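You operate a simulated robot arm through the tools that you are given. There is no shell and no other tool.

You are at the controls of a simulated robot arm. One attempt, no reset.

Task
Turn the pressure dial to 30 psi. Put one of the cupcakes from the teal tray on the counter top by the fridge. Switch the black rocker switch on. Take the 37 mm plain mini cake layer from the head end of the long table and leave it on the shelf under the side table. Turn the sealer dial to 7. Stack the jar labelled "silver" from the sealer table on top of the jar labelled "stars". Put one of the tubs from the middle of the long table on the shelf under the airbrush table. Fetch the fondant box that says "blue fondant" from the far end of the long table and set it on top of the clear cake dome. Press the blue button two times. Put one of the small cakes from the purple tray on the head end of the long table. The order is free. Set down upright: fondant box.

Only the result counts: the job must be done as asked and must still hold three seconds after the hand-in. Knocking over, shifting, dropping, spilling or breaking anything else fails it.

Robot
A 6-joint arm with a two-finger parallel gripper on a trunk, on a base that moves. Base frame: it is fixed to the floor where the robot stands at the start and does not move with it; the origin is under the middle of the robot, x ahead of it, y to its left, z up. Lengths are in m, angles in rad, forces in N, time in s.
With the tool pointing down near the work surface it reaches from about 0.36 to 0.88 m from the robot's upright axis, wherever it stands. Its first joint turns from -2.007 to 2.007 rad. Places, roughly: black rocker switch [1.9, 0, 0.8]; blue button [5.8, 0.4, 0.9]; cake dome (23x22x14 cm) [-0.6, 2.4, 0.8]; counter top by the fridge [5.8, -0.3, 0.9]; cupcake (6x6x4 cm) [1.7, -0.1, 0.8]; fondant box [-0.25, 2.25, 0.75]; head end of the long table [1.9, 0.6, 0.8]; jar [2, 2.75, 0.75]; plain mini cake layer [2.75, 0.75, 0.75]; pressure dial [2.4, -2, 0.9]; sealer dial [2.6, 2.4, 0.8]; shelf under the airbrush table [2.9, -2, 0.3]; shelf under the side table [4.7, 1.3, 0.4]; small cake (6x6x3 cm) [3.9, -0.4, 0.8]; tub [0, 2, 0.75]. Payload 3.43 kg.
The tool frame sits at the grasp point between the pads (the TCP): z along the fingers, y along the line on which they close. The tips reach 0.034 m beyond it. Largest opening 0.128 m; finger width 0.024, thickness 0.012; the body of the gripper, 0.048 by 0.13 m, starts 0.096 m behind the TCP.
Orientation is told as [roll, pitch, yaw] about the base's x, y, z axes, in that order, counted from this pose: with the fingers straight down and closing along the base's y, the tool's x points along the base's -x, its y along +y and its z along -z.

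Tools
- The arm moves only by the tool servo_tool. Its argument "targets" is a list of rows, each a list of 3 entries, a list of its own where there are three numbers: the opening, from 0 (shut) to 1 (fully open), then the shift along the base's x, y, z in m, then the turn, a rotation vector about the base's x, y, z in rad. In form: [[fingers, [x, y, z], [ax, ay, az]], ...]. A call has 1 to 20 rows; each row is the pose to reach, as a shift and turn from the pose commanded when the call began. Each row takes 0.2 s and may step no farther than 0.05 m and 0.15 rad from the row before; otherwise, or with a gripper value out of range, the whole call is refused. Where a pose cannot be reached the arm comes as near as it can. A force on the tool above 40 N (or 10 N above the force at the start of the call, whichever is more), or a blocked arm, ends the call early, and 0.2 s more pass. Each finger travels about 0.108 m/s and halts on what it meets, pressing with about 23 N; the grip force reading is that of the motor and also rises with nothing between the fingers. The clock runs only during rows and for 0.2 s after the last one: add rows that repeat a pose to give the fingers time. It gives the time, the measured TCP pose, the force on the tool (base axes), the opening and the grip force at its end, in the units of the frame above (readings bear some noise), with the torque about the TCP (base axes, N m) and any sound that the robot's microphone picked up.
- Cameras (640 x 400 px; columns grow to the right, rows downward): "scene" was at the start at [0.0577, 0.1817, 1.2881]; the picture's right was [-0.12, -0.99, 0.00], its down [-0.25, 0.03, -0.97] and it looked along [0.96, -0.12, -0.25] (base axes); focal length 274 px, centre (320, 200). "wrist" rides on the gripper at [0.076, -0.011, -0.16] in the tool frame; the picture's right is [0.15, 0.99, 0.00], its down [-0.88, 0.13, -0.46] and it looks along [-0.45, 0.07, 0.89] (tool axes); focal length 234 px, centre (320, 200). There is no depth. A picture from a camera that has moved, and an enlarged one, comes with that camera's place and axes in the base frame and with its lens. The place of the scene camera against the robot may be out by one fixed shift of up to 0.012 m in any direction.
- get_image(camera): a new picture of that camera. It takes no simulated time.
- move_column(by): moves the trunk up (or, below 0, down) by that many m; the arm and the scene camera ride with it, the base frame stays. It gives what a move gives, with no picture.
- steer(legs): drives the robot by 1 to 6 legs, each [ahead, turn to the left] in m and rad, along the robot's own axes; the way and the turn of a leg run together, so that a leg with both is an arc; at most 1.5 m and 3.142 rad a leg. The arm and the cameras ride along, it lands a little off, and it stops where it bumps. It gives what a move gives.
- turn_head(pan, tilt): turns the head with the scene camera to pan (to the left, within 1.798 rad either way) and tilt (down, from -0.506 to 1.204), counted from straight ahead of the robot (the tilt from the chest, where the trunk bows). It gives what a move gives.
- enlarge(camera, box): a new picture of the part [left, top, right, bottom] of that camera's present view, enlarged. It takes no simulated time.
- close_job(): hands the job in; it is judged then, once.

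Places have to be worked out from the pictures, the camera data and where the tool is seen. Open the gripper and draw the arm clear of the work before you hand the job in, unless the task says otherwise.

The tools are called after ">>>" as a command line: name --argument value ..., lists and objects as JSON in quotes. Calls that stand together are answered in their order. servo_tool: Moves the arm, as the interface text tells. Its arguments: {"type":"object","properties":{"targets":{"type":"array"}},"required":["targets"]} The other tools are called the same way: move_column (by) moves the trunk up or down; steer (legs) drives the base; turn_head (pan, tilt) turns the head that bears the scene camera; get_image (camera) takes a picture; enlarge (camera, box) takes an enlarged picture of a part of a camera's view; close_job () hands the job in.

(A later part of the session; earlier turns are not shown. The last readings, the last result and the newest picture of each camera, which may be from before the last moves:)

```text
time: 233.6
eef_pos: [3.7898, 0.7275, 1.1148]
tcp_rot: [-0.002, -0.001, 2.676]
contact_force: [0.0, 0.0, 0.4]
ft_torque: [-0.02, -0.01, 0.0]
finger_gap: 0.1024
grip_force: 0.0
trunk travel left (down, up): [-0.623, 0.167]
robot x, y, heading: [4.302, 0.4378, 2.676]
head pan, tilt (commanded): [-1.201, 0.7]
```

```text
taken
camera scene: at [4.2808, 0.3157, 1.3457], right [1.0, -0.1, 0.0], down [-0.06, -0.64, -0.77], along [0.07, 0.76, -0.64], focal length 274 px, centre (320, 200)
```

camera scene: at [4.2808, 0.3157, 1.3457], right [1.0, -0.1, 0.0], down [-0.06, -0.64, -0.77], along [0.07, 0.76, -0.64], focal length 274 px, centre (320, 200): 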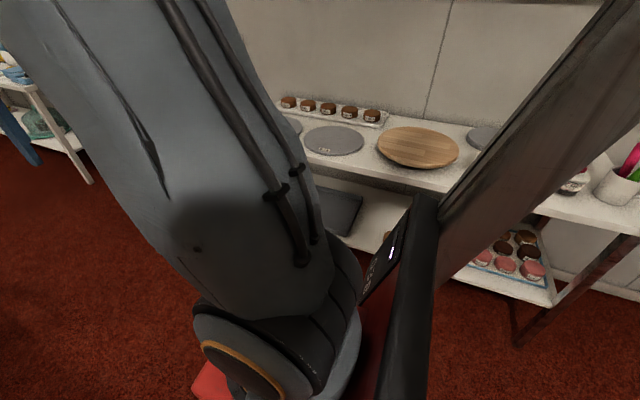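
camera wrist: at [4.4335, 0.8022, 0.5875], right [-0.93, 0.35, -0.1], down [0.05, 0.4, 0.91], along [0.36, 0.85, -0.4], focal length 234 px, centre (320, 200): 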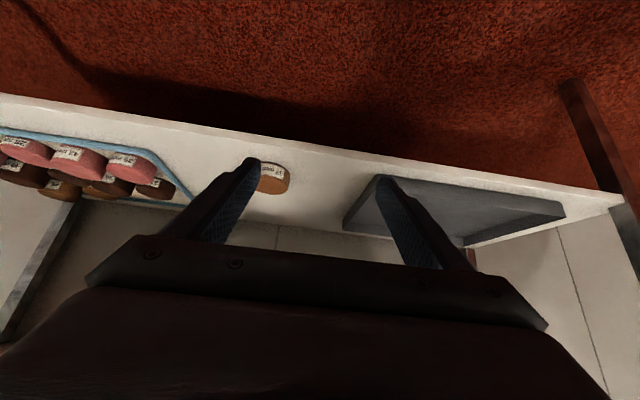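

Now I drive around the wood table's corner to its near side, to face the purple tray.

>>> steer --legs '[[0.55, 0], [0, 1.376], [0.87, 0], [0, 1.77]]'

>>> turn_head --pan 0.1 --tilt 0.6

>>> get_image --camera "scene"

>>> get_image --camera "wrist"

```text
time: 248.7
eef_pos: [3.7724, -0.2812, 1.1156]
tcp_rot: [-0.003, -0.001, -0.449]
contact_force: [-1.0, 0.3, 0.7]
ft_torque: [-0.01, 0.03, -0.01]
finger_gap: 0.1025
grip_force: 0.1
trunk travel left (down, up): [-0.623, 0.167]
robot x, y, heading: [3.2643, 0.0011, -0.453]
head pan, tilt (commanded): [-1.201, 0.7]
```

```text
time: 250.2
eef_pos: [3.7726, -0.2807, 1.1158]
tcp_rot: [-0.003, -0.001, -0.448]
contact_force: [0.4, -0.2, 0.3]
ft_torque: [0.0, -0.03, 0.04]
finger_gap: 0.1023
grip_force: 0.1
trunk travel left (down, up): [-0.623, 0.167]
robot x, y, heading: [3.2609, 0.0013, -0.457]
head pan, tilt (commanded): [0.099, 0.6]
```

```text
taken
camera scene: at [3.3746, 0.1727, 1.3543], right [-0.34, -0.94, 0.0], down [-0.53, 0.19, -0.83], along [0.77, -0.28, -0.56], focal length 274 px, centre (320, 200)
```

scene: 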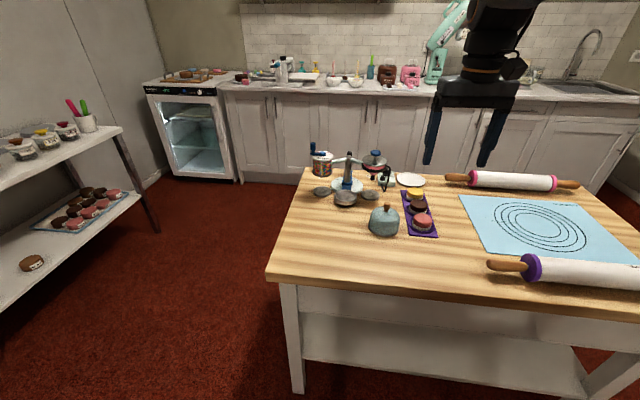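

```text
taken
camera wrist: at [3.6995, -0.2587, 1.2753], right [0.3, 0.95, 0.0], down [0.85, -0.26, 0.46], along [0.43, -0.14, -0.89], focal length 234 px, centre (320, 200)
```

wrist: 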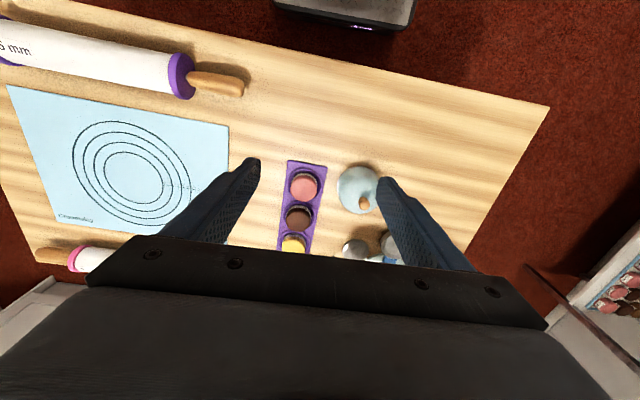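

I'm facing the purple tray. I enlarge both views to measure the pink cake's place and height.

>>> enlarge --camera "scene" --box '[360, 160, 460, 250]'

>>> enlarge --camera "wrist" --box '[260, 150, 400, 260]'

```text
4.44 times, centred on (410, 205) of scene
camera zoom: at [3.3746, 0.1727, 1.3543], right [-0.34, -0.94, 0.0], down [-0.53, 0.19, -0.83], along [0.77, -0.28, -0.56], focal length 1216 px, centre (-80, 178)
```

zoom: 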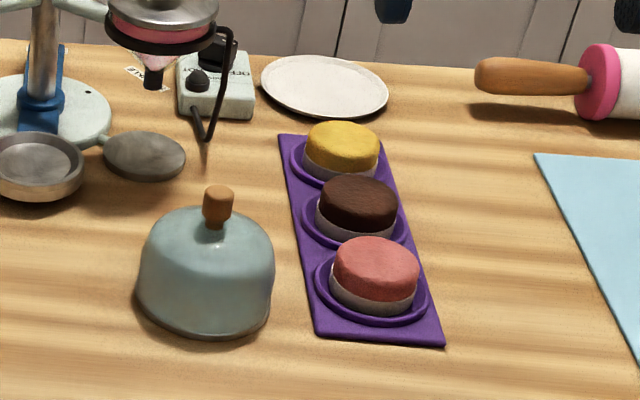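

```text
3.64 times, centred on (330, 205) of wrist
camera zoom: at [3.6995, -0.2587, 1.2753], right [0.3, 0.95, 0.0], down [0.85, -0.26, 0.46], along [0.43, -0.14, -0.89], focal length 852 px, centre (284, 182)
```

zoom: 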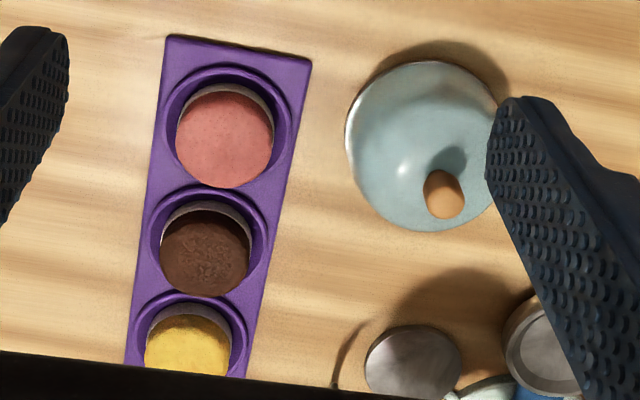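

The pink cake's top centre is at about [3.8765, -0.346, 0.84], and the blue teapot is near on the left. I limit the opening to 77 mm, rotate a little to gain clearance, and go above it.

>>> servo_tool --targets '[[0.7, [0.035, -0.0218, -0.02], [0, 0, -0.12]], [0.62, [0.07, -0.0436, -0.04], [0, 0, -0.24]], [0.62, [0.104, -0.0653, -0.06], [0, 0, -0.35]], [0.62, [0.104, -0.0653, -0.1], [0, 0, -0.35]], [0.62, [0.104, -0.0653, -0.14], [0, 0, -0.35]], [0.62, [0.104, -0.0653, -0.165], [0, 0, -0.35]], [0.62, [0.104, -0.0653, -0.165], [0, 0, -0.35]]]'

>>> get_image --camera "wrist"

>>> enlarge --camera "scene" --box '[360, 130, 480, 250]'

```text
time: 251.8
eef_pos: [3.8781, -0.3476, 0.9507]
tcp_rot: [-0.003, 0.002, -0.799]
contact_force: [0.6, -0.3, -0.2]
ft_torque: [0.02, -0.03, -0.03]
finger_gap: 0.0795
grip_force: 0.1
trunk travel left (down, up): [-0.623, 0.167]
robot x, y, heading: [3.2607, -0.0003, -0.451]
head pan, tilt (commanded): [0.099, 0.6]
```

```text
taken
camera wrist: at [3.8167, -0.3013, 1.1116], right [0.61, 0.79, 0.0], down [0.71, -0.54, 0.46], along [0.36, -0.28, -0.89], focal length 234 px, centre (320, 200)
```

wrist: 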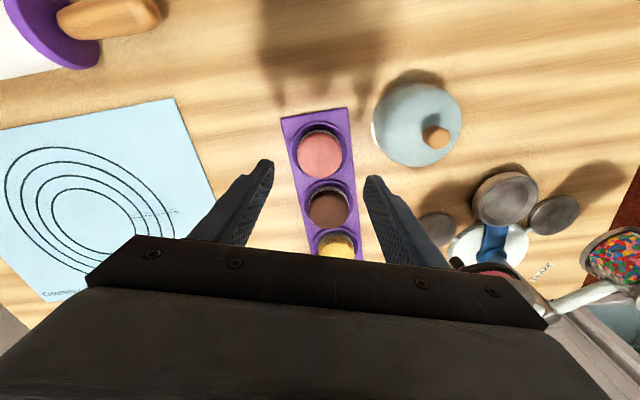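

```text
3.33 times, centred on (420, 190) of scene
camera zoom: at [3.3747, 0.1727, 1.3543], right [-0.34, -0.94, 0.0], down [-0.53, 0.19, -0.83], along [0.77, -0.28, -0.56], focal length 912 px, centre (-13, 233)
```

zoom: 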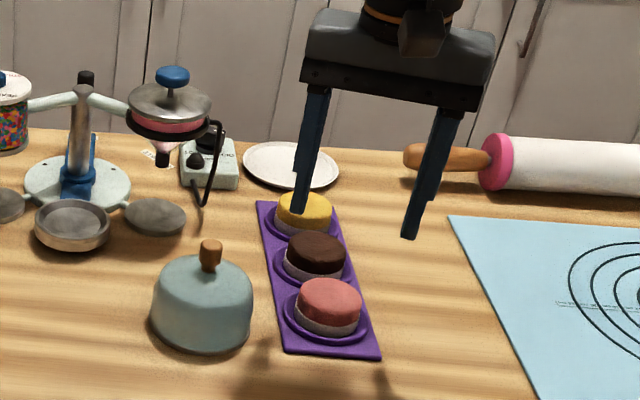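

The pink cake is exactly on the tool axis. I descend to TCP z ≈ 0.852.

>>> servo_tool --targets '[[0.62, [0, 0, -0.04], [0, 0, 0]], [0.62, [0, 0, -0.075], [0, 0, 0]], [0.62, [0, 0, -0.09], [0, 0, 0]], [0.62, [0, 0, -0.098], [0, 0, 0]], [0.62, [0, 0, -0.098], [0, 0, 0]]]'

>>> get_image --camera "wrist"

>>> enlarge --camera "scene" --box '[360, 130, 480, 250]'

```text
time: 253.0
eef_pos: [3.8782, -0.3468, 0.853]
tcp_rot: [-0.003, 0.0, -0.802]
contact_force: [0.1, -0.1, 0.3]
ft_torque: [0.0, -0.01, 0.02]
finger_gap: 0.0793
grip_force: 0.0
trunk travel left (down, up): [-0.623, 0.167]
robot x, y, heading: [3.2646, 0.0039, -0.447]
head pan, tilt (commanded): [0.099, 0.6]
```

```text
taken
camera wrist: at [3.8169, -0.3011, 1.0125], right [0.61, 0.79, 0.0], down [0.71, -0.54, 0.45], along [0.36, -0.28, -0.89], focal length 234 px, centre (320, 200)
```

wrist: 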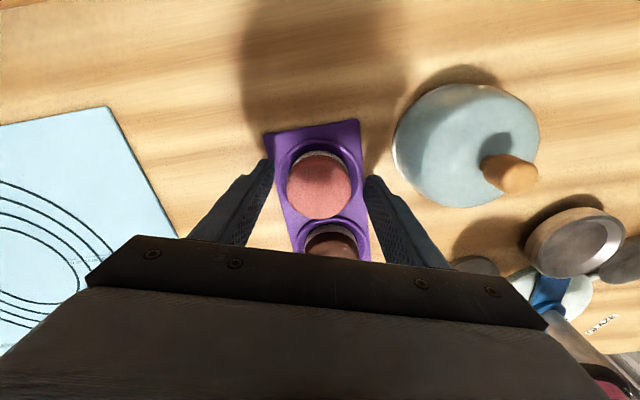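

```text
3.33 times, centred on (420, 190) of scene
camera zoom: at [3.3746, 0.1727, 1.3543], right [-0.34, -0.94, 0.0], down [-0.53, 0.19, -0.83], along [0.77, -0.28, -0.56], focal length 912 px, centre (-13, 233)
```

zoom: 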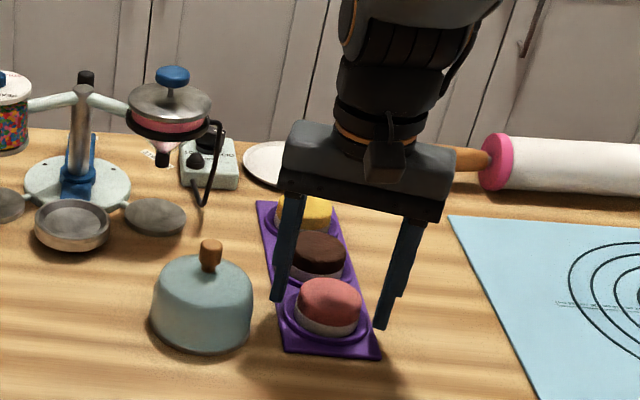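

Well placed around the cake. I close and lift.

>>> servo_tool --targets '[[0.45, [0, 0, 0], [0, 0, 0]], [0.35, [0, 0, 0], [0, 0, 0]], [0.35, [0, 0, 0], [0, 0, 0]], [0.35, [0, 0, 0], [0, 0, 0]]]'

>>> servo_tool --targets '[[0.35, [0, 0, 0.01], [0, 0, 0]], [0.35, [0, 0, 0.03], [0, 0, 0]], [0.35, [0, 0, 0.07], [0, 0, 0]], [0.35, [0, 0, 0.12], [0, 0, 0]], [0.35, [0, 0, 0.17], [0, 0, 0]], [0.35, [-0.03, 0.015, 0.2], [0, 0, 0]], [0.35, [-0.06, 0.03, 0.23], [0, 0, 0]], [0.35, [-0.09, 0.045, 0.25], [0, 0, 0]]]'

>>> get_image --camera "wrist"

>>> get_image --camera "scene"

```text
time: 254.0
eef_pos: [3.8773, -0.3474, 0.8532]
tcp_rot: [-0.003, -0.001, -0.8]
contact_force: [-0.5, -0.6, 0.2]
ft_torque: [-0.01, -0.02, -0.02]
finger_gap: 0.0538
grip_force: 22.8
trunk travel left (down, up): [-0.623, 0.167]
robot x, y, heading: [3.2648, 0.0006, -0.449]
head pan, tilt (commanded): [0.099, 0.6]
```

```text
time: 255.8
eef_pos: [3.789, -0.3021, 1.1031]
tcp_rot: [-0.003, 0.001, -0.798]
contact_force: [1.1, 0.1, -1.1]
ft_torque: [0.06, 0.09, 0.03]
finger_gap: 0.0543
grip_force: 23.5
trunk travel left (down, up): [-0.623, 0.167]
robot x, y, heading: [3.2638, 0.0011, -0.448]
head pan, tilt (commanded): [0.099, 0.6]
```

```text
taken
camera wrist: at [3.7281, -0.2561, 1.2618], right [0.61, 0.79, 0.0], down [0.71, -0.54, 0.45], along [0.36, -0.28, -0.89], focal length 234 px, centre (320, 200)
```

wrist: 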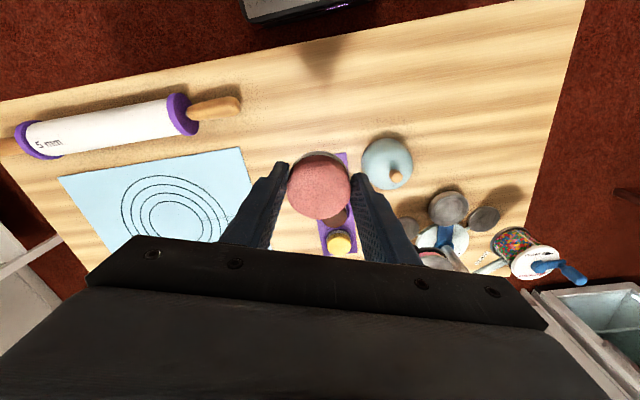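

```text
taken
camera scene: at [3.3752, 0.1724, 1.3543], right [-0.34, -0.94, 0.0], down [-0.53, 0.19, -0.82], along [0.77, -0.28, -0.57], focal length 274 px, centre (320, 200)
```

scene: 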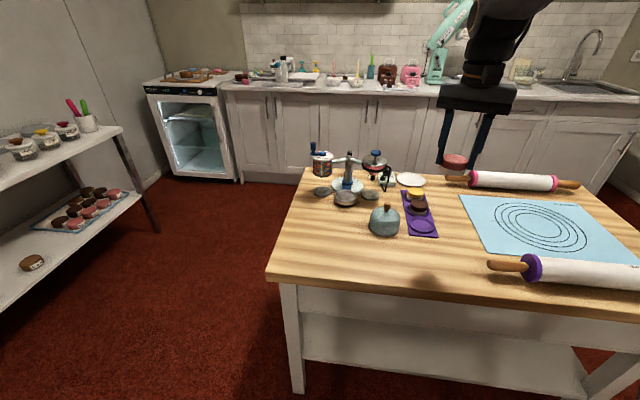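

The pink cake is held, with the tray undisturbed. I turn round in place to face the long table's head end.

>>> steer --legs '[[0, 2.74], [0.08, 0]]'

>>> turn_head --pan 0.0 --tilt 0.7

>>> get_image --camera "scene"

>>> get_image --camera "wrist"

```text
time: 263.2
eef_pos: [2.8637, 0.5613, 1.1027]
tcp_rot: [-0.003, 0.0, 1.903]
contact_force: [-0.1, 0.1, 0.0]
ft_torque: [-0.01, -0.01, 0.0]
finger_gap: 0.0539
grip_force: 23.3
trunk travel left (down, up): [-0.623, 0.167]
robot x, y, heading: [3.2104, 0.0669, 2.257]
head pan, tilt (commanded): [0.099, 0.6]
```

```text
time: 263.9
eef_pos: [2.8629, 0.5603, 1.1022]
tcp_rot: [-0.003, 0.002, 1.904]
contact_force: [-0.4, -0.3, -0.1]
ft_torque: [0.02, -0.01, -0.02]
finger_gap: 0.0541
grip_force: 23.1
trunk travel left (down, up): [-0.623, 0.167]
robot x, y, heading: [3.2105, 0.0627, 2.259]
head pan, tilt (commanded): [0.0, 0.7]
```

```text
taken
camera scene: at [3.0538, -0.0481, 1.3457], right [0.78, 0.63, 0.0], down [0.41, -0.5, -0.77], along [-0.48, 0.59, -0.64], focal length 274 px, centre (320, 200)
```

scene: 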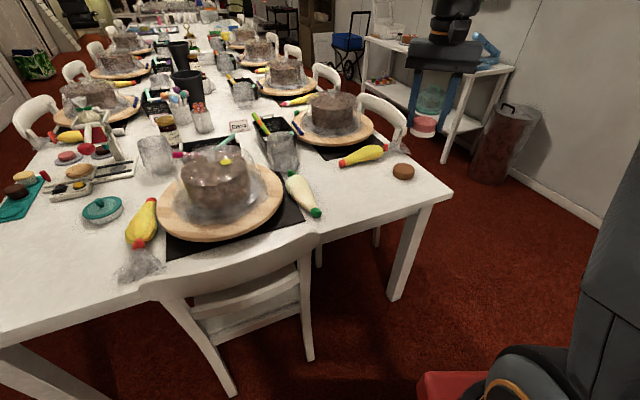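

```text
taken
camera wrist: at [2.8965, 0.492, 1.262], right [-0.89, -0.46, 0.0], down [-0.41, 0.79, 0.46], along [-0.21, 0.41, -0.89], focal length 234 px, centre (320, 200)
```

wrist: 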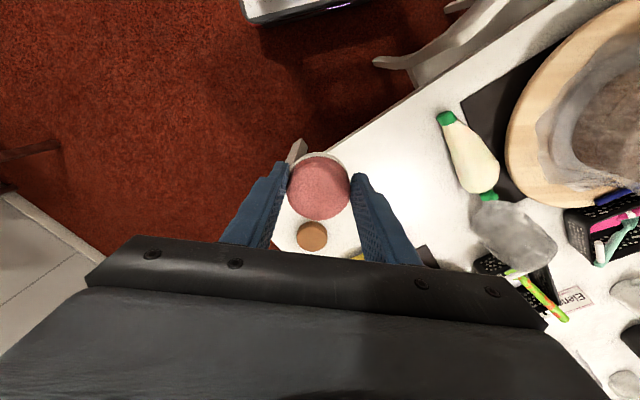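

The vacated spot at about [2.69, 0.634] is free. I move the cake above it and lower to z ≈ 0.86.

>>> servo_tool --targets '[[0.35, [-0.0433, 0.0184, 0], [0, 0, 0]], [0.35, [-0.0865, 0.0368, 0], [0, 0, 0]], [0.35, [-0.13, 0.0551, 0], [0, 0, 0]], [0.35, [-0.173, 0.0735, 0], [0, 0, 0]], [0.35, [-0.173, 0.0735, -0.05], [0, 0, 0]], [0.35, [-0.173, 0.0735, -0.1], [0, 0, 0]], [0.35, [-0.173, 0.0735, -0.15], [0, 0, 0]], [0.35, [-0.173, 0.0735, -0.2], [0, 0, 0]], [0.35, [-0.173, 0.0735, -0.24], [0, 0, 0]], [0.35, [-0.173, 0.0735, -0.24], [0, 0, 0]]]'

>>> get_image --camera "wrist"

>>> get_image --camera "scene"

```text
time: 266.1
eef_pos: [2.6903, 0.6334, 0.8662]
tcp_rot: [-0.004, -0.002, 1.902]
contact_force: [0.6, -1.0, -0.2]
ft_torque: [-0.01, -0.03, -0.03]
finger_gap: 0.0542
grip_force: 22.8
trunk travel left (down, up): [-0.623, 0.167]
robot x, y, heading: [3.209, 0.0619, 2.252]
head pan, tilt (commanded): [0.0, 0.7]
```

```text
taken
camera wrist: at [2.7242, 0.5653, 1.0251], right [-0.89, -0.46, 0.0], down [-0.41, 0.79, 0.46], along [-0.21, 0.41, -0.89], focal length 234 px, centre (320, 200)
```

wrist: 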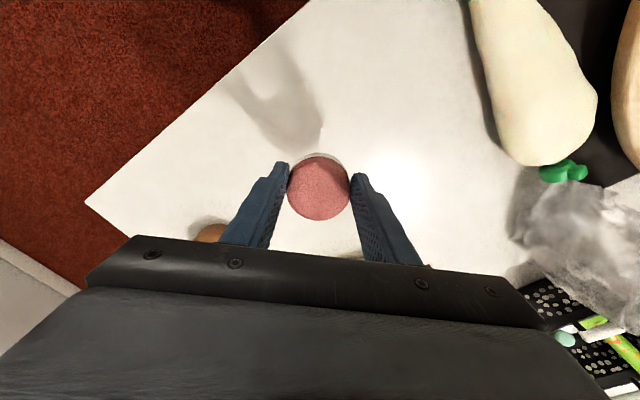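

```text
taken
camera scene: at [3.0538, -0.0481, 1.3457], right [0.78, 0.63, 0.0], down [0.41, -0.5, -0.76], along [-0.48, 0.59, -0.64], focal length 274 px, centre (320, 200)
```

scene: 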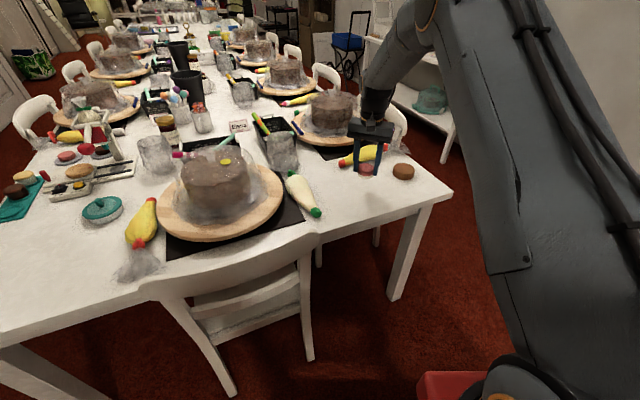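

The spot is free. I lower in steps until contact.

>>> servo_tool --targets '[[0.35, [0, 0, -0.035], [0, 0, 0]], [0.35, [0, 0, -0.058], [0, 0, 0]], [0.35, [0, 0, -0.064], [0, 0, 0]], [0.35, [0, 0, -0.067], [0, 0, 0]]]'

>>> servo_tool --targets '[[0.35, [0, 0, -0.003], [0, 0, 0]], [0.35, [0, 0, -0.005], [0, 0, 0]]]'

>>> enlarge --camera "scene" --box '[320, 110, 440, 200]'

```text
time: 267.1
eef_pos: [2.6886, 0.6349, 0.7975]
tcp_rot: [-0.002, 0.001, 1.904]
contact_force: [-0.7, 0.1, 2.5]
ft_torque: [-0.1, 0.14, 0.07]
finger_gap: 0.0539
grip_force: 23.2
trunk travel left (down, up): [-0.623, 0.167]
robot x, y, heading: [3.2119, 0.0621, 2.25]
head pan, tilt (commanded): [0.0, 0.7]
```

```text
time: 267.7
eef_pos: [2.6888, 0.6347, 0.7929]
tcp_rot: [-0.003, -0.004, 1.905]
contact_force: [-5.5, -0.4, 18.2]
ft_torque: [0.13, 0.38, 0.1]
finger_gap: 0.0539
grip_force: 23.3
trunk travel left (down, up): [-0.623, 0.167]
robot x, y, heading: [3.207, 0.0638, 2.252]
head pan, tilt (commanded): [0.0, 0.7]
```

```text
4.44 times, centred on (380, 155) of scene
camera zoom: at [3.0542, -0.0487, 1.3457], right [0.78, 0.63, 0.0], down [0.41, -0.5, -0.77], along [-0.48, 0.59, -0.64], focal length 1216 px, centre (53, 400)
```

zoom: 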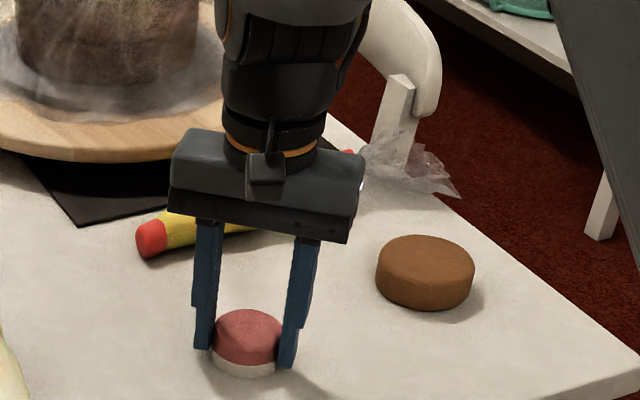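

Contact with 18 N: the cake stands on the table. I ease up 1 mm, open, and lift off.

>>> servo_tool --targets '[[0.45, [0, 0, 0.002], [0, 0, 0]], [0.55, [0, 0, 0.002], [0, 0, 0]], [0.65, [0, 0, 0.002], [0, 0, 0]], [0.65, [0, 0, 0.002], [0, 0, 0]]]'

>>> servo_tool --targets '[[0.65, [0, 0, 0.01], [0, 0, 0]], [0.65, [0, 0, 0.03], [0, 0, 0]], [0.65, [0, 0, 0.06], [0, 0, 0]], [0.65, [0, 0, 0.11], [0, 0, 0]], [0.65, [0, 0, 0.16], [0, 0, 0]], [0.65, [0, 0, 0.21], [0, 0, 0]], [0.65, [0.02, -0.02, 0.25], [0, 0, 0]], [0.65, [0.05, -0.04, 0.28], [0, 0, 0]]]'

>>> enlarge --camera "scene" --box '[300, 110, 460, 230]'

>>> get_image --camera "wrist"

```text
time: 268.7
eef_pos: [2.6893, 0.6343, 0.7923]
tcp_rot: [-0.004, -0.001, 1.905]
contact_force: [-0.2, 0.3, 0.7]
ft_torque: [-0.01, -0.02, -0.03]
finger_gap: 0.0831
grip_force: 0.0
trunk travel left (down, up): [-0.623, 0.167]
robot x, y, heading: [3.21, 0.0639, 2.255]
head pan, tilt (commanded): [0.0, 0.7]
```

```text
time: 270.5
eef_pos: [2.7407, 0.5951, 1.0711]
tcp_rot: [-0.006, 0.001, 1.903]
contact_force: [-0.4, 0.6, -1.1]
ft_torque: [-0.03, -0.08, 0.0]
finger_gap: 0.0833
grip_force: 0.2
trunk travel left (down, up): [-0.623, 0.167]
robot x, y, heading: [3.2124, 0.0649, 2.249]
head pan, tilt (commanded): [0.0, 0.7]
```

```text
3.33 times, centred on (380, 170) of scene
camera zoom: at [3.0531, -0.0476, 1.3457], right [0.78, 0.63, 0.0], down [0.41, -0.5, -0.76], along [-0.48, 0.59, -0.64], focal length 912 px, centre (120, 300)
```

zoom: 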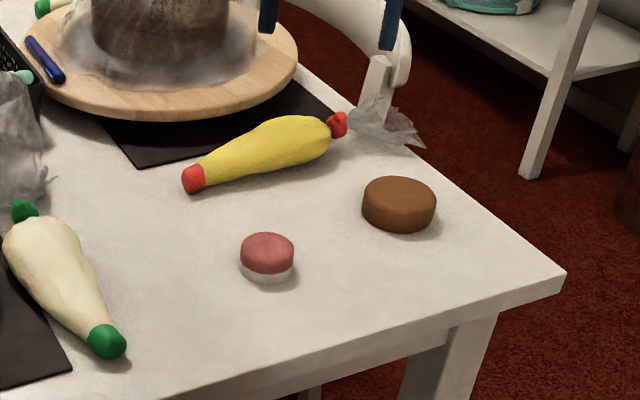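

```text
taken
camera wrist: at [2.7731, 0.5267, 1.2312], right [-0.89, -0.46, 0.0], down [-0.41, 0.79, 0.45], along [-0.21, 0.4, -0.89], focal length 234 px, centre (320, 200)
```

wrist: 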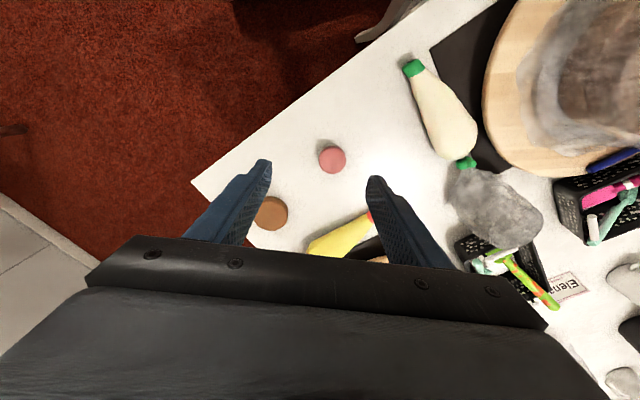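

The cake stands on the head end. Next the sealer table: I pull the arm in and drive into the left aisle with the sealer table to the robot's right.

>>> servo_tool --targets '[[0.65, [0.025, -0.031, 0.025], [0, 0, 0]], [0.5, [0.05, -0.062, 0.05], [0, 0, 0]], [0.3, [0.075, -0.093, 0.075], [0, 0, 0]], [0.1, [0.1, -0.124, 0.09], [0, 0, 0]], [0, [0.126, -0.155, 0.1], [0, 0, 0]]]'

>>> steer --legs '[[0, -0.874], [1.275, 0], [0, 1.3], [0.6, 0]]'

>>> turn_head --pan -0.3 --tilt 0.5

>>> get_image --camera "scene"

```text
time: 271.7
eef_pos: [2.8676, 0.4389, 1.1721]
tcp_rot: [-0.006, 0.001, 1.905]
contact_force: [-0.5, 0.3, -0.3]
ft_torque: [-0.05, -0.06, -0.02]
finger_gap: 0.0
grip_force: 23.3
trunk travel left (down, up): [-0.623, 0.167]
robot x, y, heading: [3.2129, 0.0619, 2.256]
head pan, tilt (commanded): [0.0, 0.7]
```

```text
time: 286.2
eef_pos: [2.4564, 1.7661, 1.1724]
tcp_rot: [-0.003, -0.001, 2.299]
contact_force: [0.5, 0.2, -0.4]
ft_torque: [0.0, 0.01, -0.01]
finger_gap: 0.0
grip_force: 22.8
trunk travel left (down, up): [-0.623, 0.167]
robot x, y, heading: [2.9194, 1.5515, 2.647]
head pan, tilt (commanded): [0.0, 0.7]
```

```text
time: 287.0
eef_pos: [2.4567, 1.7671, 1.1716]
tcp_rot: [-0.005, 0.002, 2.3]
contact_force: [0.6, 0.4, 0.3]
ft_torque: [0.0, 0.0, -0.03]
finger_gap: 0.0
grip_force: 22.5
trunk travel left (down, up): [-0.623, 0.167]
robot x, y, heading: [2.9235, 1.5496, 2.649]
head pan, tilt (commanded): [-0.3, 0.499]
```

```text
taken
camera scene: at [2.827, 1.4105, 1.3634], right [0.71, 0.7, 0.0], down [0.34, -0.34, -0.88], along [-0.62, 0.63, -0.48], focal length 274 px, centre (320, 200)
```

scene: 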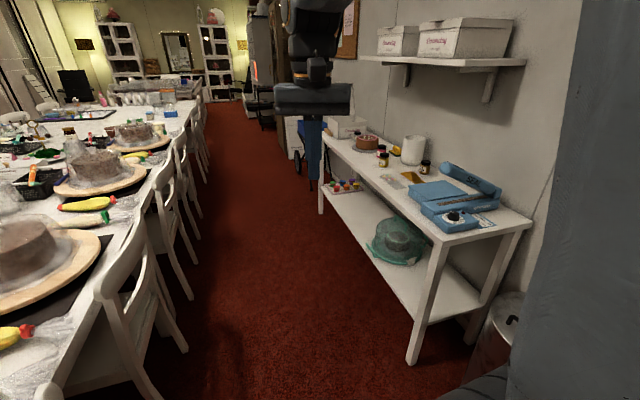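

I'm in the aisle. I enlarge the sealer and the jars.

>>> enlarge --camera "scene" --box '[320, 110, 540, 250]'

>>> enlarge --camera "scene" --box '[410, 190, 510, 250]'

>>> enlarge --camera "scene" --box '[330, 120, 440, 190]'

```text
2.86 times, centred on (430, 180) of scene
camera zoom: at [2.827, 1.4105, 1.3634], right [0.71, 0.7, 0.0], down [0.34, -0.34, -0.88], along [-0.62, 0.63, -0.48], focal length 782 px, centre (6, 257)
```

zoom: 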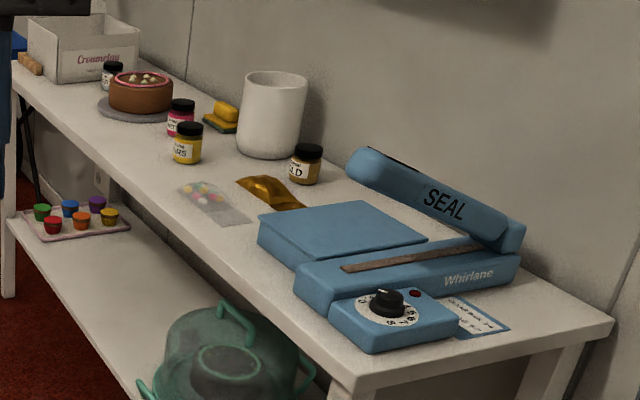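

```text
6.40 times, centred on (460, 220) of scene
camera zoom: at [2.827, 1.4105, 1.3634], right [0.71, 0.7, 0.0], down [0.34, -0.34, -0.88], along [-0.62, 0.63, -0.48], focal length 1751 px, centre (-576, 72)
```

zoom: 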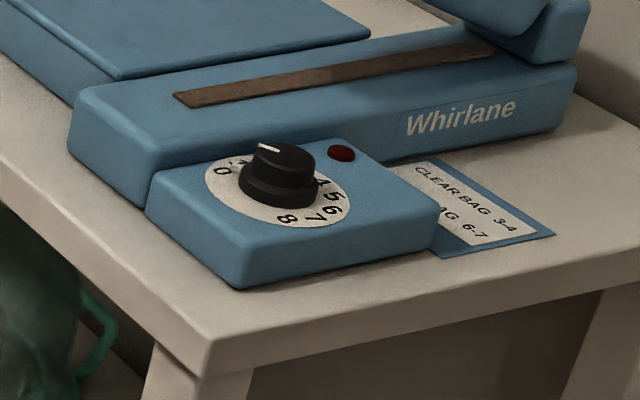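

```text
5.71 times, centred on (385, 155) of scene
camera zoom: at [2.827, 1.4105, 1.3634], right [0.71, 0.7, 0.0], down [0.34, -0.34, -0.88], along [-0.62, 0.63, -0.48], focal length 1564 px, centre (-51, 457)
```

zoom: 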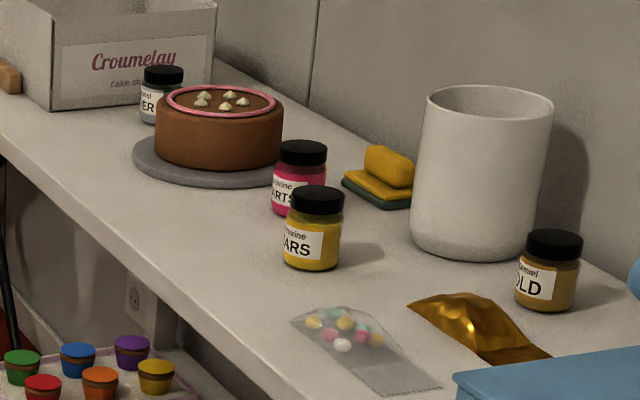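

The dial is at about a = 1.21, b = 3.31. I drive forward so it's on the robot's right.

>>> steer --legs '[[0.68, 0.03]]'

>>> turn_head --pan -1.3 --tilt 0.7

>>> get_image --camera "scene"

```text
time: 290.6
eef_pos: [1.8728, 2.0496, 1.172]
tcp_rot: [-0.003, 0.002, 2.334]
contact_force: [-0.3, -0.1, -0.8]
ft_torque: [0.0, 0.06, 0.0]
finger_gap: 0.0001
grip_force: 23.3
trunk travel left (down, up): [-0.623, 0.167]
robot x, y, heading: [2.3384, 1.8516, 2.685]
head pan, tilt (commanded): [-0.3, 0.499]
```

```text
time: 291.9
eef_pos: [1.8718, 2.0499, 1.172]
tcp_rot: [-0.003, 0.001, 2.333]
contact_force: [0.0, 0.2, -1.2]
ft_torque: [0.0, -0.02, 0.02]
finger_gap: 0.0
grip_force: 22.9
trunk travel left (down, up): [-0.623, 0.167]
robot x, y, heading: [2.3412, 1.8523, 2.681]
head pan, tilt (commanded): [-1.3, 0.7]
```

```text
taken
camera scene: at [2.3353, 1.727, 1.3457], right [0.98, -0.19, 0.0], down [-0.12, -0.63, -0.77], along [0.14, 0.75, -0.64], focal length 274 px, centre (320, 200)
```

scene: 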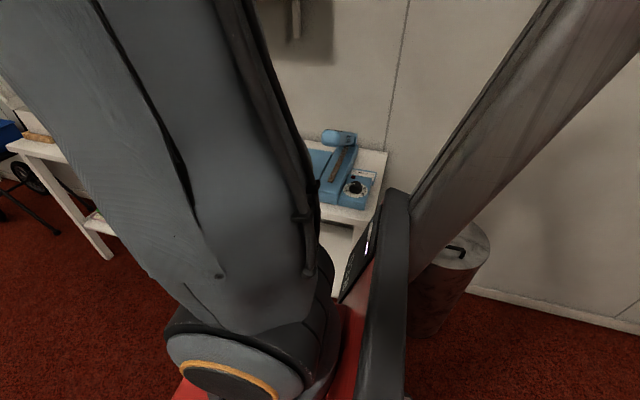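

The dial is straight to the right at 0.61 m. I swing the arm to the right on an arc, lowering to z ≈ 1.0 to stay below the wall shelf.

>>> servo_tool --targets '[[0, [0.0144, 0.0368, -0.0085], [0, 0, -0.06]], [0, [0.0318, 0.0724, -0.017], [0, 0, -0.12]], [0, [0.0519, 0.1068, -0.0255], [0, 0, -0.18]], [0, [0.0748, 0.1396, -0.034], [0, 0, -0.24]], [0, [0.1001, 0.1707, -0.0425], [0, 0, -0.3]], [0, [0.1282, 0.1999, -0.051], [0, 0, -0.36]], [0, [0.1585, 0.2269, -0.0595], [0, 0, -0.42]], [0, [0.1907, 0.2517, -0.068], [0, 0, -0.48]], [0, [0.2253, 0.2739, -0.0765], [0, 0, -0.54]], [0, [0.2615, 0.2936, -0.085], [0, 0, -0.6]], [0, [0.2992, 0.3105, -0.0935], [0, 0, -0.66]], [0, [0.3384, 0.3243, -0.102], [0, 0, -0.72]], [0, [0.3788, 0.3352, -0.1105], [0, 0, -0.78]], [0, [0.4199, 0.343, -0.119], [0, 0, -0.84]], [0, [0.4619, 0.3476, -0.1275], [0, 0, -0.9]], [0, [0.504, 0.3489, -0.136], [0, 0, -0.96]], [0, [0.5465, 0.3469, -0.1445], [0, 0, -1.02]], [0, [0.5888, 0.3418, -0.153], [0, 0, -1.08]], [0, [0.6309, 0.3332, -0.1615], [0, 0, -1.14]], [0, [0.6723, 0.3213, -0.17], [0, 0, -1.2]]]'

>>> get_image --camera "wrist"

>>> get_image --camera "scene"

```text
time: 295.9
eef_pos: [2.4947, 2.3806, 1.0083]
tcp_rot: [-0.003, 0.009, 1.198]
contact_force: [-1.2, -2.7, -0.5]
ft_torque: [0.26, -0.05, -0.01]
finger_gap: 0.0
grip_force: 23.2
trunk travel left (down, up): [-0.623, 0.167]
robot x, y, heading: [2.3406, 1.853, 2.682]
head pan, tilt (commanded): [-1.3, 0.7]
stopped in row 20: the force on the tool passed its limit at 53 N (the readings are from after the stop); the commanded pose is now the measured one
```

```text
taken
camera wrist: at [2.4773, 2.3059, 1.1694], right [-0.97, 0.22, 0.0], down [0.2, 0.87, 0.45], along [0.1, 0.43, -0.9], focal length 234 px, centre (320, 200)
```

wrist: 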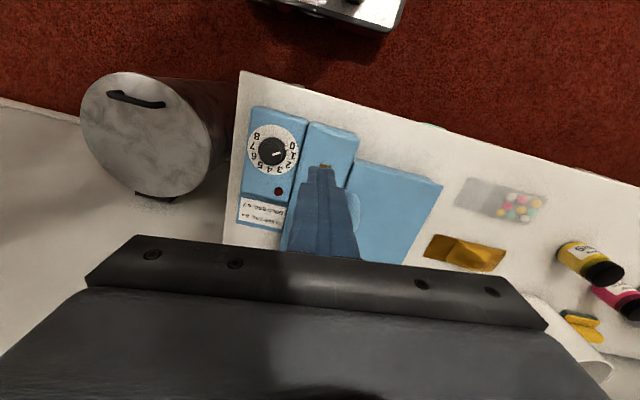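

```text
taken
camera scene: at [2.3353, 1.7266, 1.3457], right [0.98, -0.19, 0.0], down [-0.12, -0.63, -0.77], along [0.14, 0.75, -0.64], focal length 274 px, centre (320, 200)
```

scene: 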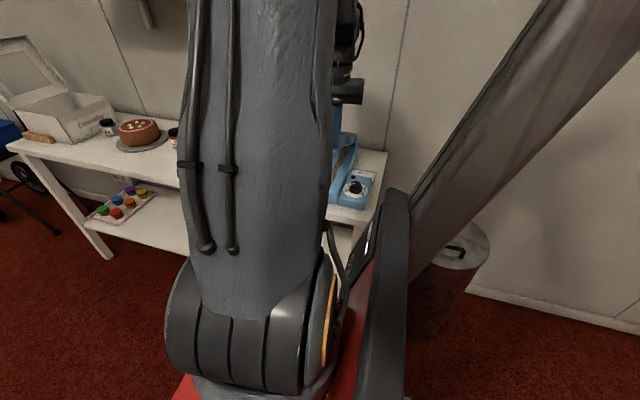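

Something stopped the arm in the last row (53 N peak). I enlarge both views around the fingers before moving anything.

>>> enlarge --camera "wrist" --box '[220, 90, 460, 260]'

>>> enlarge --camera "scene" --box '[290, 60, 410, 230]'

```text
2.35 times, centred on (340, 175) of wrist
camera zoom: at [2.4773, 2.3059, 1.1694], right [-0.97, 0.22, 0.0], down [0.2, 0.87, 0.45], along [0.1, 0.43, -0.9], focal length 551 px, centre (273, 259)
```

zoom: 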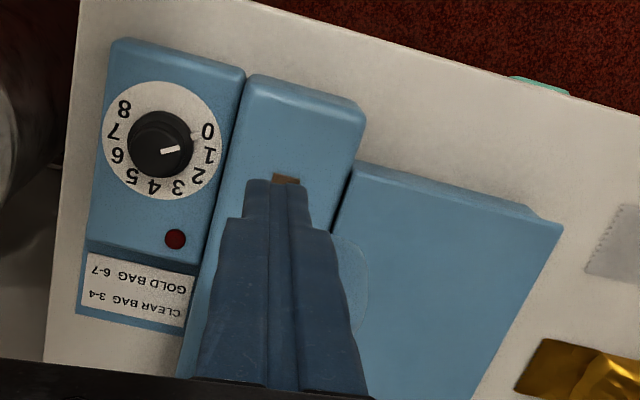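

```text
2.35 times, centred on (350, 145) of scene
camera zoom: at [2.3353, 1.7266, 1.3457], right [0.98, -0.19, 0.0], down [-0.12, -0.63, -0.77], along [0.14, 0.75, -0.64], focal length 644 px, centre (249, 329)
```

zoom: 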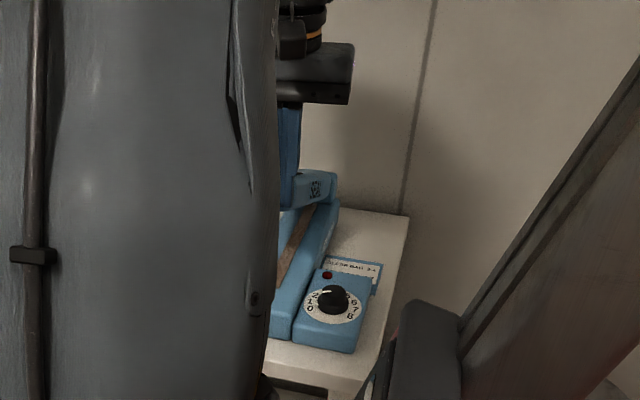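

The fingertips touched the raised SEAL lid from the side. I back away upwards towards the robot and inspect the sealer for any shift.

>>> servo_tool --targets '[[0, [-0.01, -0.02, 0.01], [0, 0, 0]], [0, [-0.02, -0.04, 0.03], [0, 0, 0]], [0, [-0.02, -0.06, 0.06], [0, 0, 0]], [0, [-0.02, -0.06, 0.09], [0, 0, 0]], [0, [-0.02, -0.06, 0.12], [0, 0, 0]]]'

>>> get_image --camera "wrist"

>>> enlarge --camera "scene" --box '[290, 60, 410, 230]'

```text
time: 297.1
eef_pos: [2.4754, 2.3198, 1.1276]
tcp_rot: [-0.002, 0.01, 1.198]
contact_force: [-0.5, -0.1, -0.3]
ft_torque: [0.03, 0.04, -0.02]
finger_gap: 0.0
grip_force: 23.0
trunk travel left (down, up): [-0.623, 0.167]
robot x, y, heading: [2.3399, 1.8534, 2.681]
head pan, tilt (commanded): [-1.3, 0.7]
```

```text
taken
camera wrist: at [2.4589, 2.2459, 1.2878], right [-0.97, 0.22, 0.0], down [0.2, 0.87, 0.45], along [0.1, 0.44, -0.89], focal length 234 px, centre (320, 200)
```

wrist: 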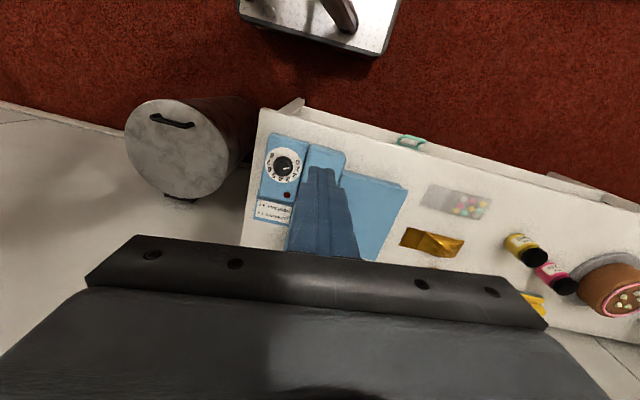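

```text
2.35 times, centred on (350, 145) of scene
camera zoom: at [2.3356, 1.7272, 1.3457], right [0.98, -0.19, 0.0], down [-0.12, -0.63, -0.76], along [0.14, 0.75, -0.64], focal length 644 px, centre (249, 329)
```

zoom: 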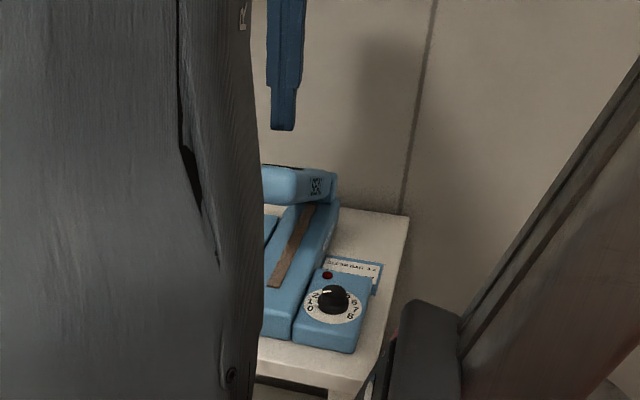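

The sealer hasn't moved (dial and lid are at the same pixels as before). I enlarge the dial from the wrist camera to read the scale and pointer.

>>> enlarge --camera "wrist" --box '[255, 135, 315, 195]'

>>> enlarge --camera "scene" --box '[325, 160, 385, 210]'

```text
6.67 times, centred on (285, 165) of wrist
camera zoom: at [2.4589, 2.2459, 1.2878], right [-0.97, 0.22, 0.0], down [0.2, 0.87, 0.45], along [0.1, 0.44, -0.89], focal length 1561 px, centre (553, 433)
```

zoom: 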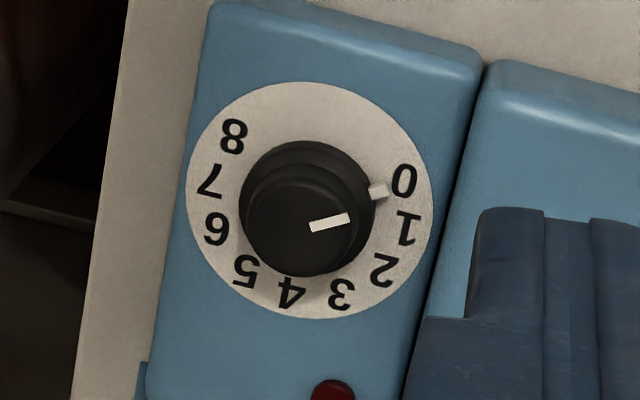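

```text
8.00 times, centred on (355, 185) of scene
camera zoom: at [2.3356, 1.7272, 1.3457], right [0.98, -0.19, 0.0], down [-0.12, -0.63, -0.76], along [0.14, 0.75, -0.64], focal length 2189 px, centre (40, 320)
```

zoom: 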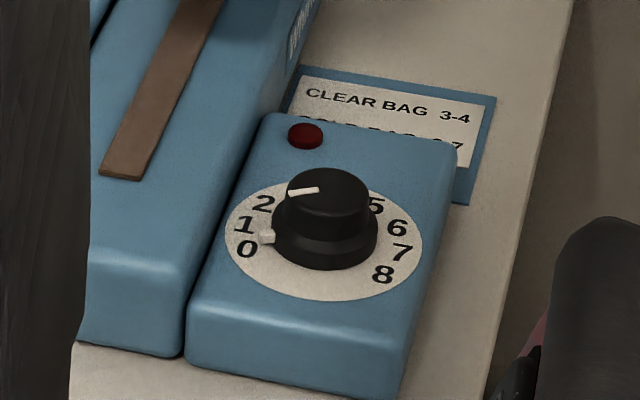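

The dial reads 0 now (pointer at 0 after parallax), scale about 29–30° per unit clockwise. The knob centre is near [2.571, 2.384] and its top at z ≈ 0.825. To avoid the raised lid I'll grip the knob with a 40° tilted tool leaning away from the lid; first I turn the tool.

>>> servo_tool --targets '[[0, [0.01, -0.003, -0.0025], [0, 0, 0.137]], [0, [0.02, -0.006, -0.005], [0, 0, 0.274]], [0, [0.03, -0.0095, -0.0075], [0, 0, 0.41]], [0.2, [0.039, -0.0125, -0.01], [0, 0, 0.547]], [0.4, [0.049, -0.0155, -0.0125], [0, 0, 0.684]], [0.5, [0.0585, -0.0185, -0.015], [0, 0, 0.821]], [0.5, [0.068, -0.022, -0.0175], [0, 0, 0.958]], [0.5, [0.078, -0.025, -0.02], [0, 0, 1.094]], [0.5, [0.088, -0.028, -0.0225], [0, 0, 1.231]], [0.5, [0.0975, -0.031, -0.025], [0, 0, 1.368]], [0.5, [0.107, -0.034, -0.0275], [0, 0, 1.505]], [0.5, [0.117, -0.0373, -0.03], [0, 0, 1.642]], [0.5, [0.117, -0.0373, -0.03], [0, 0, 1.642]]]'

>>> get_image --camera "wrist"

>>> get_image --camera "scene"

```text
time: 299.9
eef_pos: [2.5911, 2.2835, 1.0989]
tcp_rot: [0.0, 0.012, 2.842]
contact_force: [0.2, 0.3, -0.5]
ft_torque: [0.02, 0.01, -0.01]
finger_gap: 0.0637
grip_force: 0.0
trunk travel left (down, up): [-0.623, 0.167]
robot x, y, heading: [2.339, 1.8509, 2.678]
head pan, tilt (commanded): [-1.3, 0.7]
```

```text
taken
camera wrist: at [2.6646, 2.2717, 1.2598], right [-0.15, -0.99, 0.0], down [-0.88, 0.14, 0.45], along [-0.44, 0.07, -0.89], focal length 234 px, centre (320, 200)
```

wrist: 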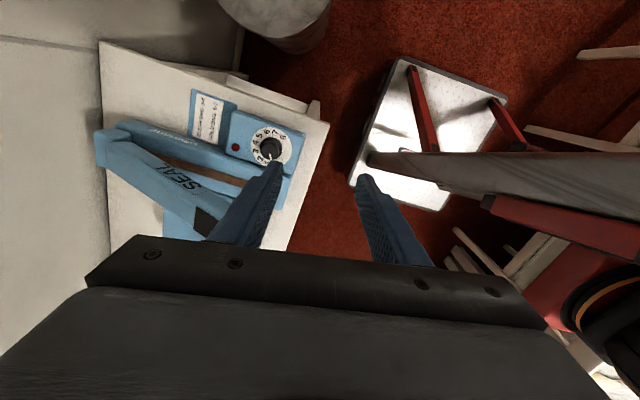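

```text
taken
camera scene: at [2.3356, 1.7271, 1.3457], right [0.98, -0.19, 0.0], down [-0.12, -0.63, -0.76], along [0.14, 0.75, -0.64], focal length 274 px, centre (320, 200)
```

scene: 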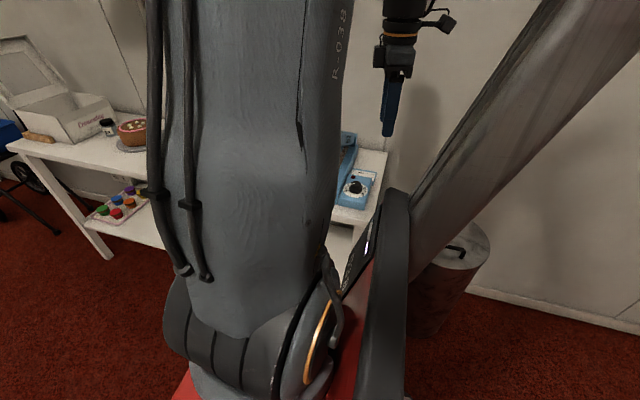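

The view confirms a free side towards +a. I tilt the tool by 40° (leaning away from the lid) and then move over the knob.

>>> servo_tool --targets '[[0.5, [0, 0, 0], [0.0419, 0.1357, 0]], [0.5, [0, 0, 0], [0.0838, 0.2714, 0]], [0.5, [0, 0, 0], [0.1257, 0.407, 0]], [0.5, [0, 0, 0], [0.1676, 0.5427, 0]], [0.5, [0, 0, 0], [0.2095, 0.6784, 0]], [0.5, [-0.003, 0.033, -0.03], [0.2095, 0.6784, 0]], [0.5, [-0.006, 0.066, -0.06], [0.2095, 0.6784, 0]], [0.5, [-0.0093, 0.0972, -0.09], [0.2095, 0.6784, 0]], [0.5, [-0.0093, 0.0972, -0.13], [0.2095, 0.6784, 0]], [0.5, [-0.0093, 0.0972, -0.16], [0.2095, 0.6784, 0]], [0.5, [-0.0093, 0.0972, -0.16], [0.2095, 0.6784, 0]]]'

>>> get_image --camera "wrist"

>>> get_image --camera "scene"

```text
time: 302.4
eef_pos: [2.5819, 2.3799, 0.9423]
tcp_rot: [-0.001, -0.7, 2.843]
contact_force: [0.2, 0.4, -0.1]
ft_torque: [0.0, 0.02, 0.02]
finger_gap: 0.064
grip_force: 0.0
out of reach, approached as far as the arm can: row 5
trunk travel left (down, up): [-0.623, 0.167]
robot x, y, heading: [2.3456, 1.8498, 2.685]
head pan, tilt (commanded): [-1.3, 0.7]
```

```text
taken
camera wrist: at [2.7378, 2.3421, 1.0158], right [-0.19, -0.98, -0.1], down [-0.4, -0.01, 0.92], along [-0.9, 0.21, -0.39], focal length 234 px, centre (320, 200)
```

wrist: 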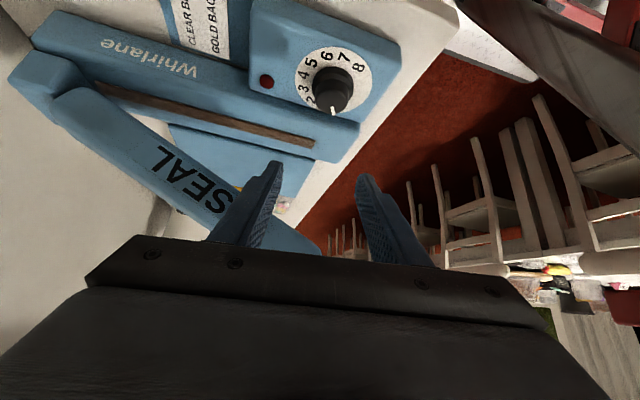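

```text
taken
camera scene: at [2.3356, 1.7271, 1.3457], right [0.98, -0.19, 0.0], down [-0.12, -0.63, -0.76], along [0.14, 0.75, -0.64], focal length 274 px, centre (320, 200)
```

scene: 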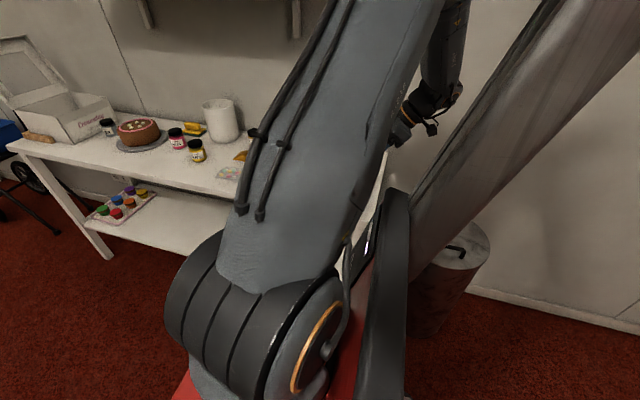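

I check the alignment of the knob in an enlarged wrist view.

>>> enlarge --camera "wrist" --box '[250, 30, 430, 140]'

```text
3.56 times, centred on (340, 85) of wrist
camera zoom: at [2.7378, 2.3421, 1.0158], right [-0.19, -0.98, -0.1], down [-0.4, -0.01, 0.92], along [-0.9, 0.21, -0.39], focal length 833 px, centre (249, 609)
```

zoom: 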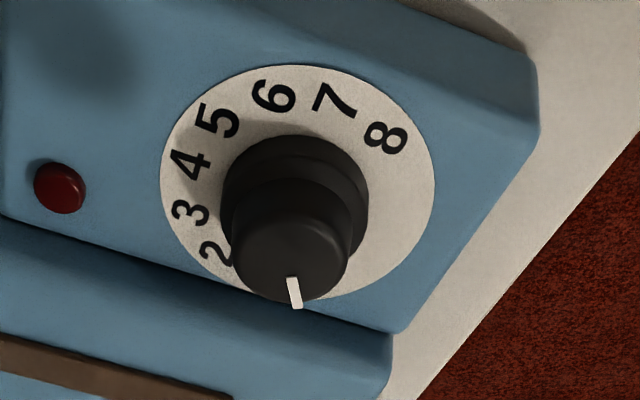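

The scale plane is at z ≈ 0.81 and the knob top at 0.835, centre [2.570, 2.380]. I descend to TCP z = 0.850 around the knob.

>>> servo_tool --targets '[[0.5, [-0.0014, -0.003, -0.04], [0, 0, 0]], [0.5, [-0.0014, -0.003, -0.075], [0, 0, 0]], [0.5, [-0.0014, -0.003, -0.088], [0, 0, 0]], [0.5, [-0.0014, -0.003, -0.092], [0, 0, 0]], [0.5, [-0.0014, -0.003, -0.092], [0, 0, 0]]]'

>>> get_image --camera "wrist"

```text
time: 303.6
eef_pos: [2.5809, 2.376, 0.8481]
tcp_rot: [0.0, -0.701, 2.842]
contact_force: [-0.4, -0.6, -0.4]
ft_torque: [-0.04, 0.01, 0.0]
finger_gap: 0.0639
grip_force: 0.0
trunk travel left (down, up): [-0.623, 0.167]
robot x, y, heading: [2.3407, 1.851, 2.685]
head pan, tilt (commanded): [-1.3, 0.7]
```

```text
taken
camera wrist: at [2.7376, 2.3391, 0.9212], right [-0.19, -0.98, -0.09], down [-0.4, -0.01, 0.92], along [-0.9, 0.21, -0.39], focal length 234 px, centre (320, 200)
```

wrist: 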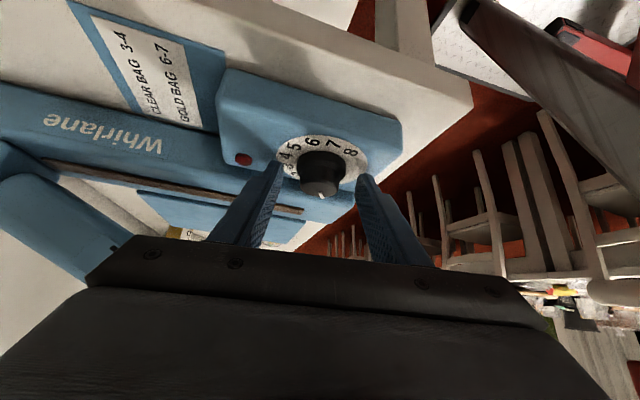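

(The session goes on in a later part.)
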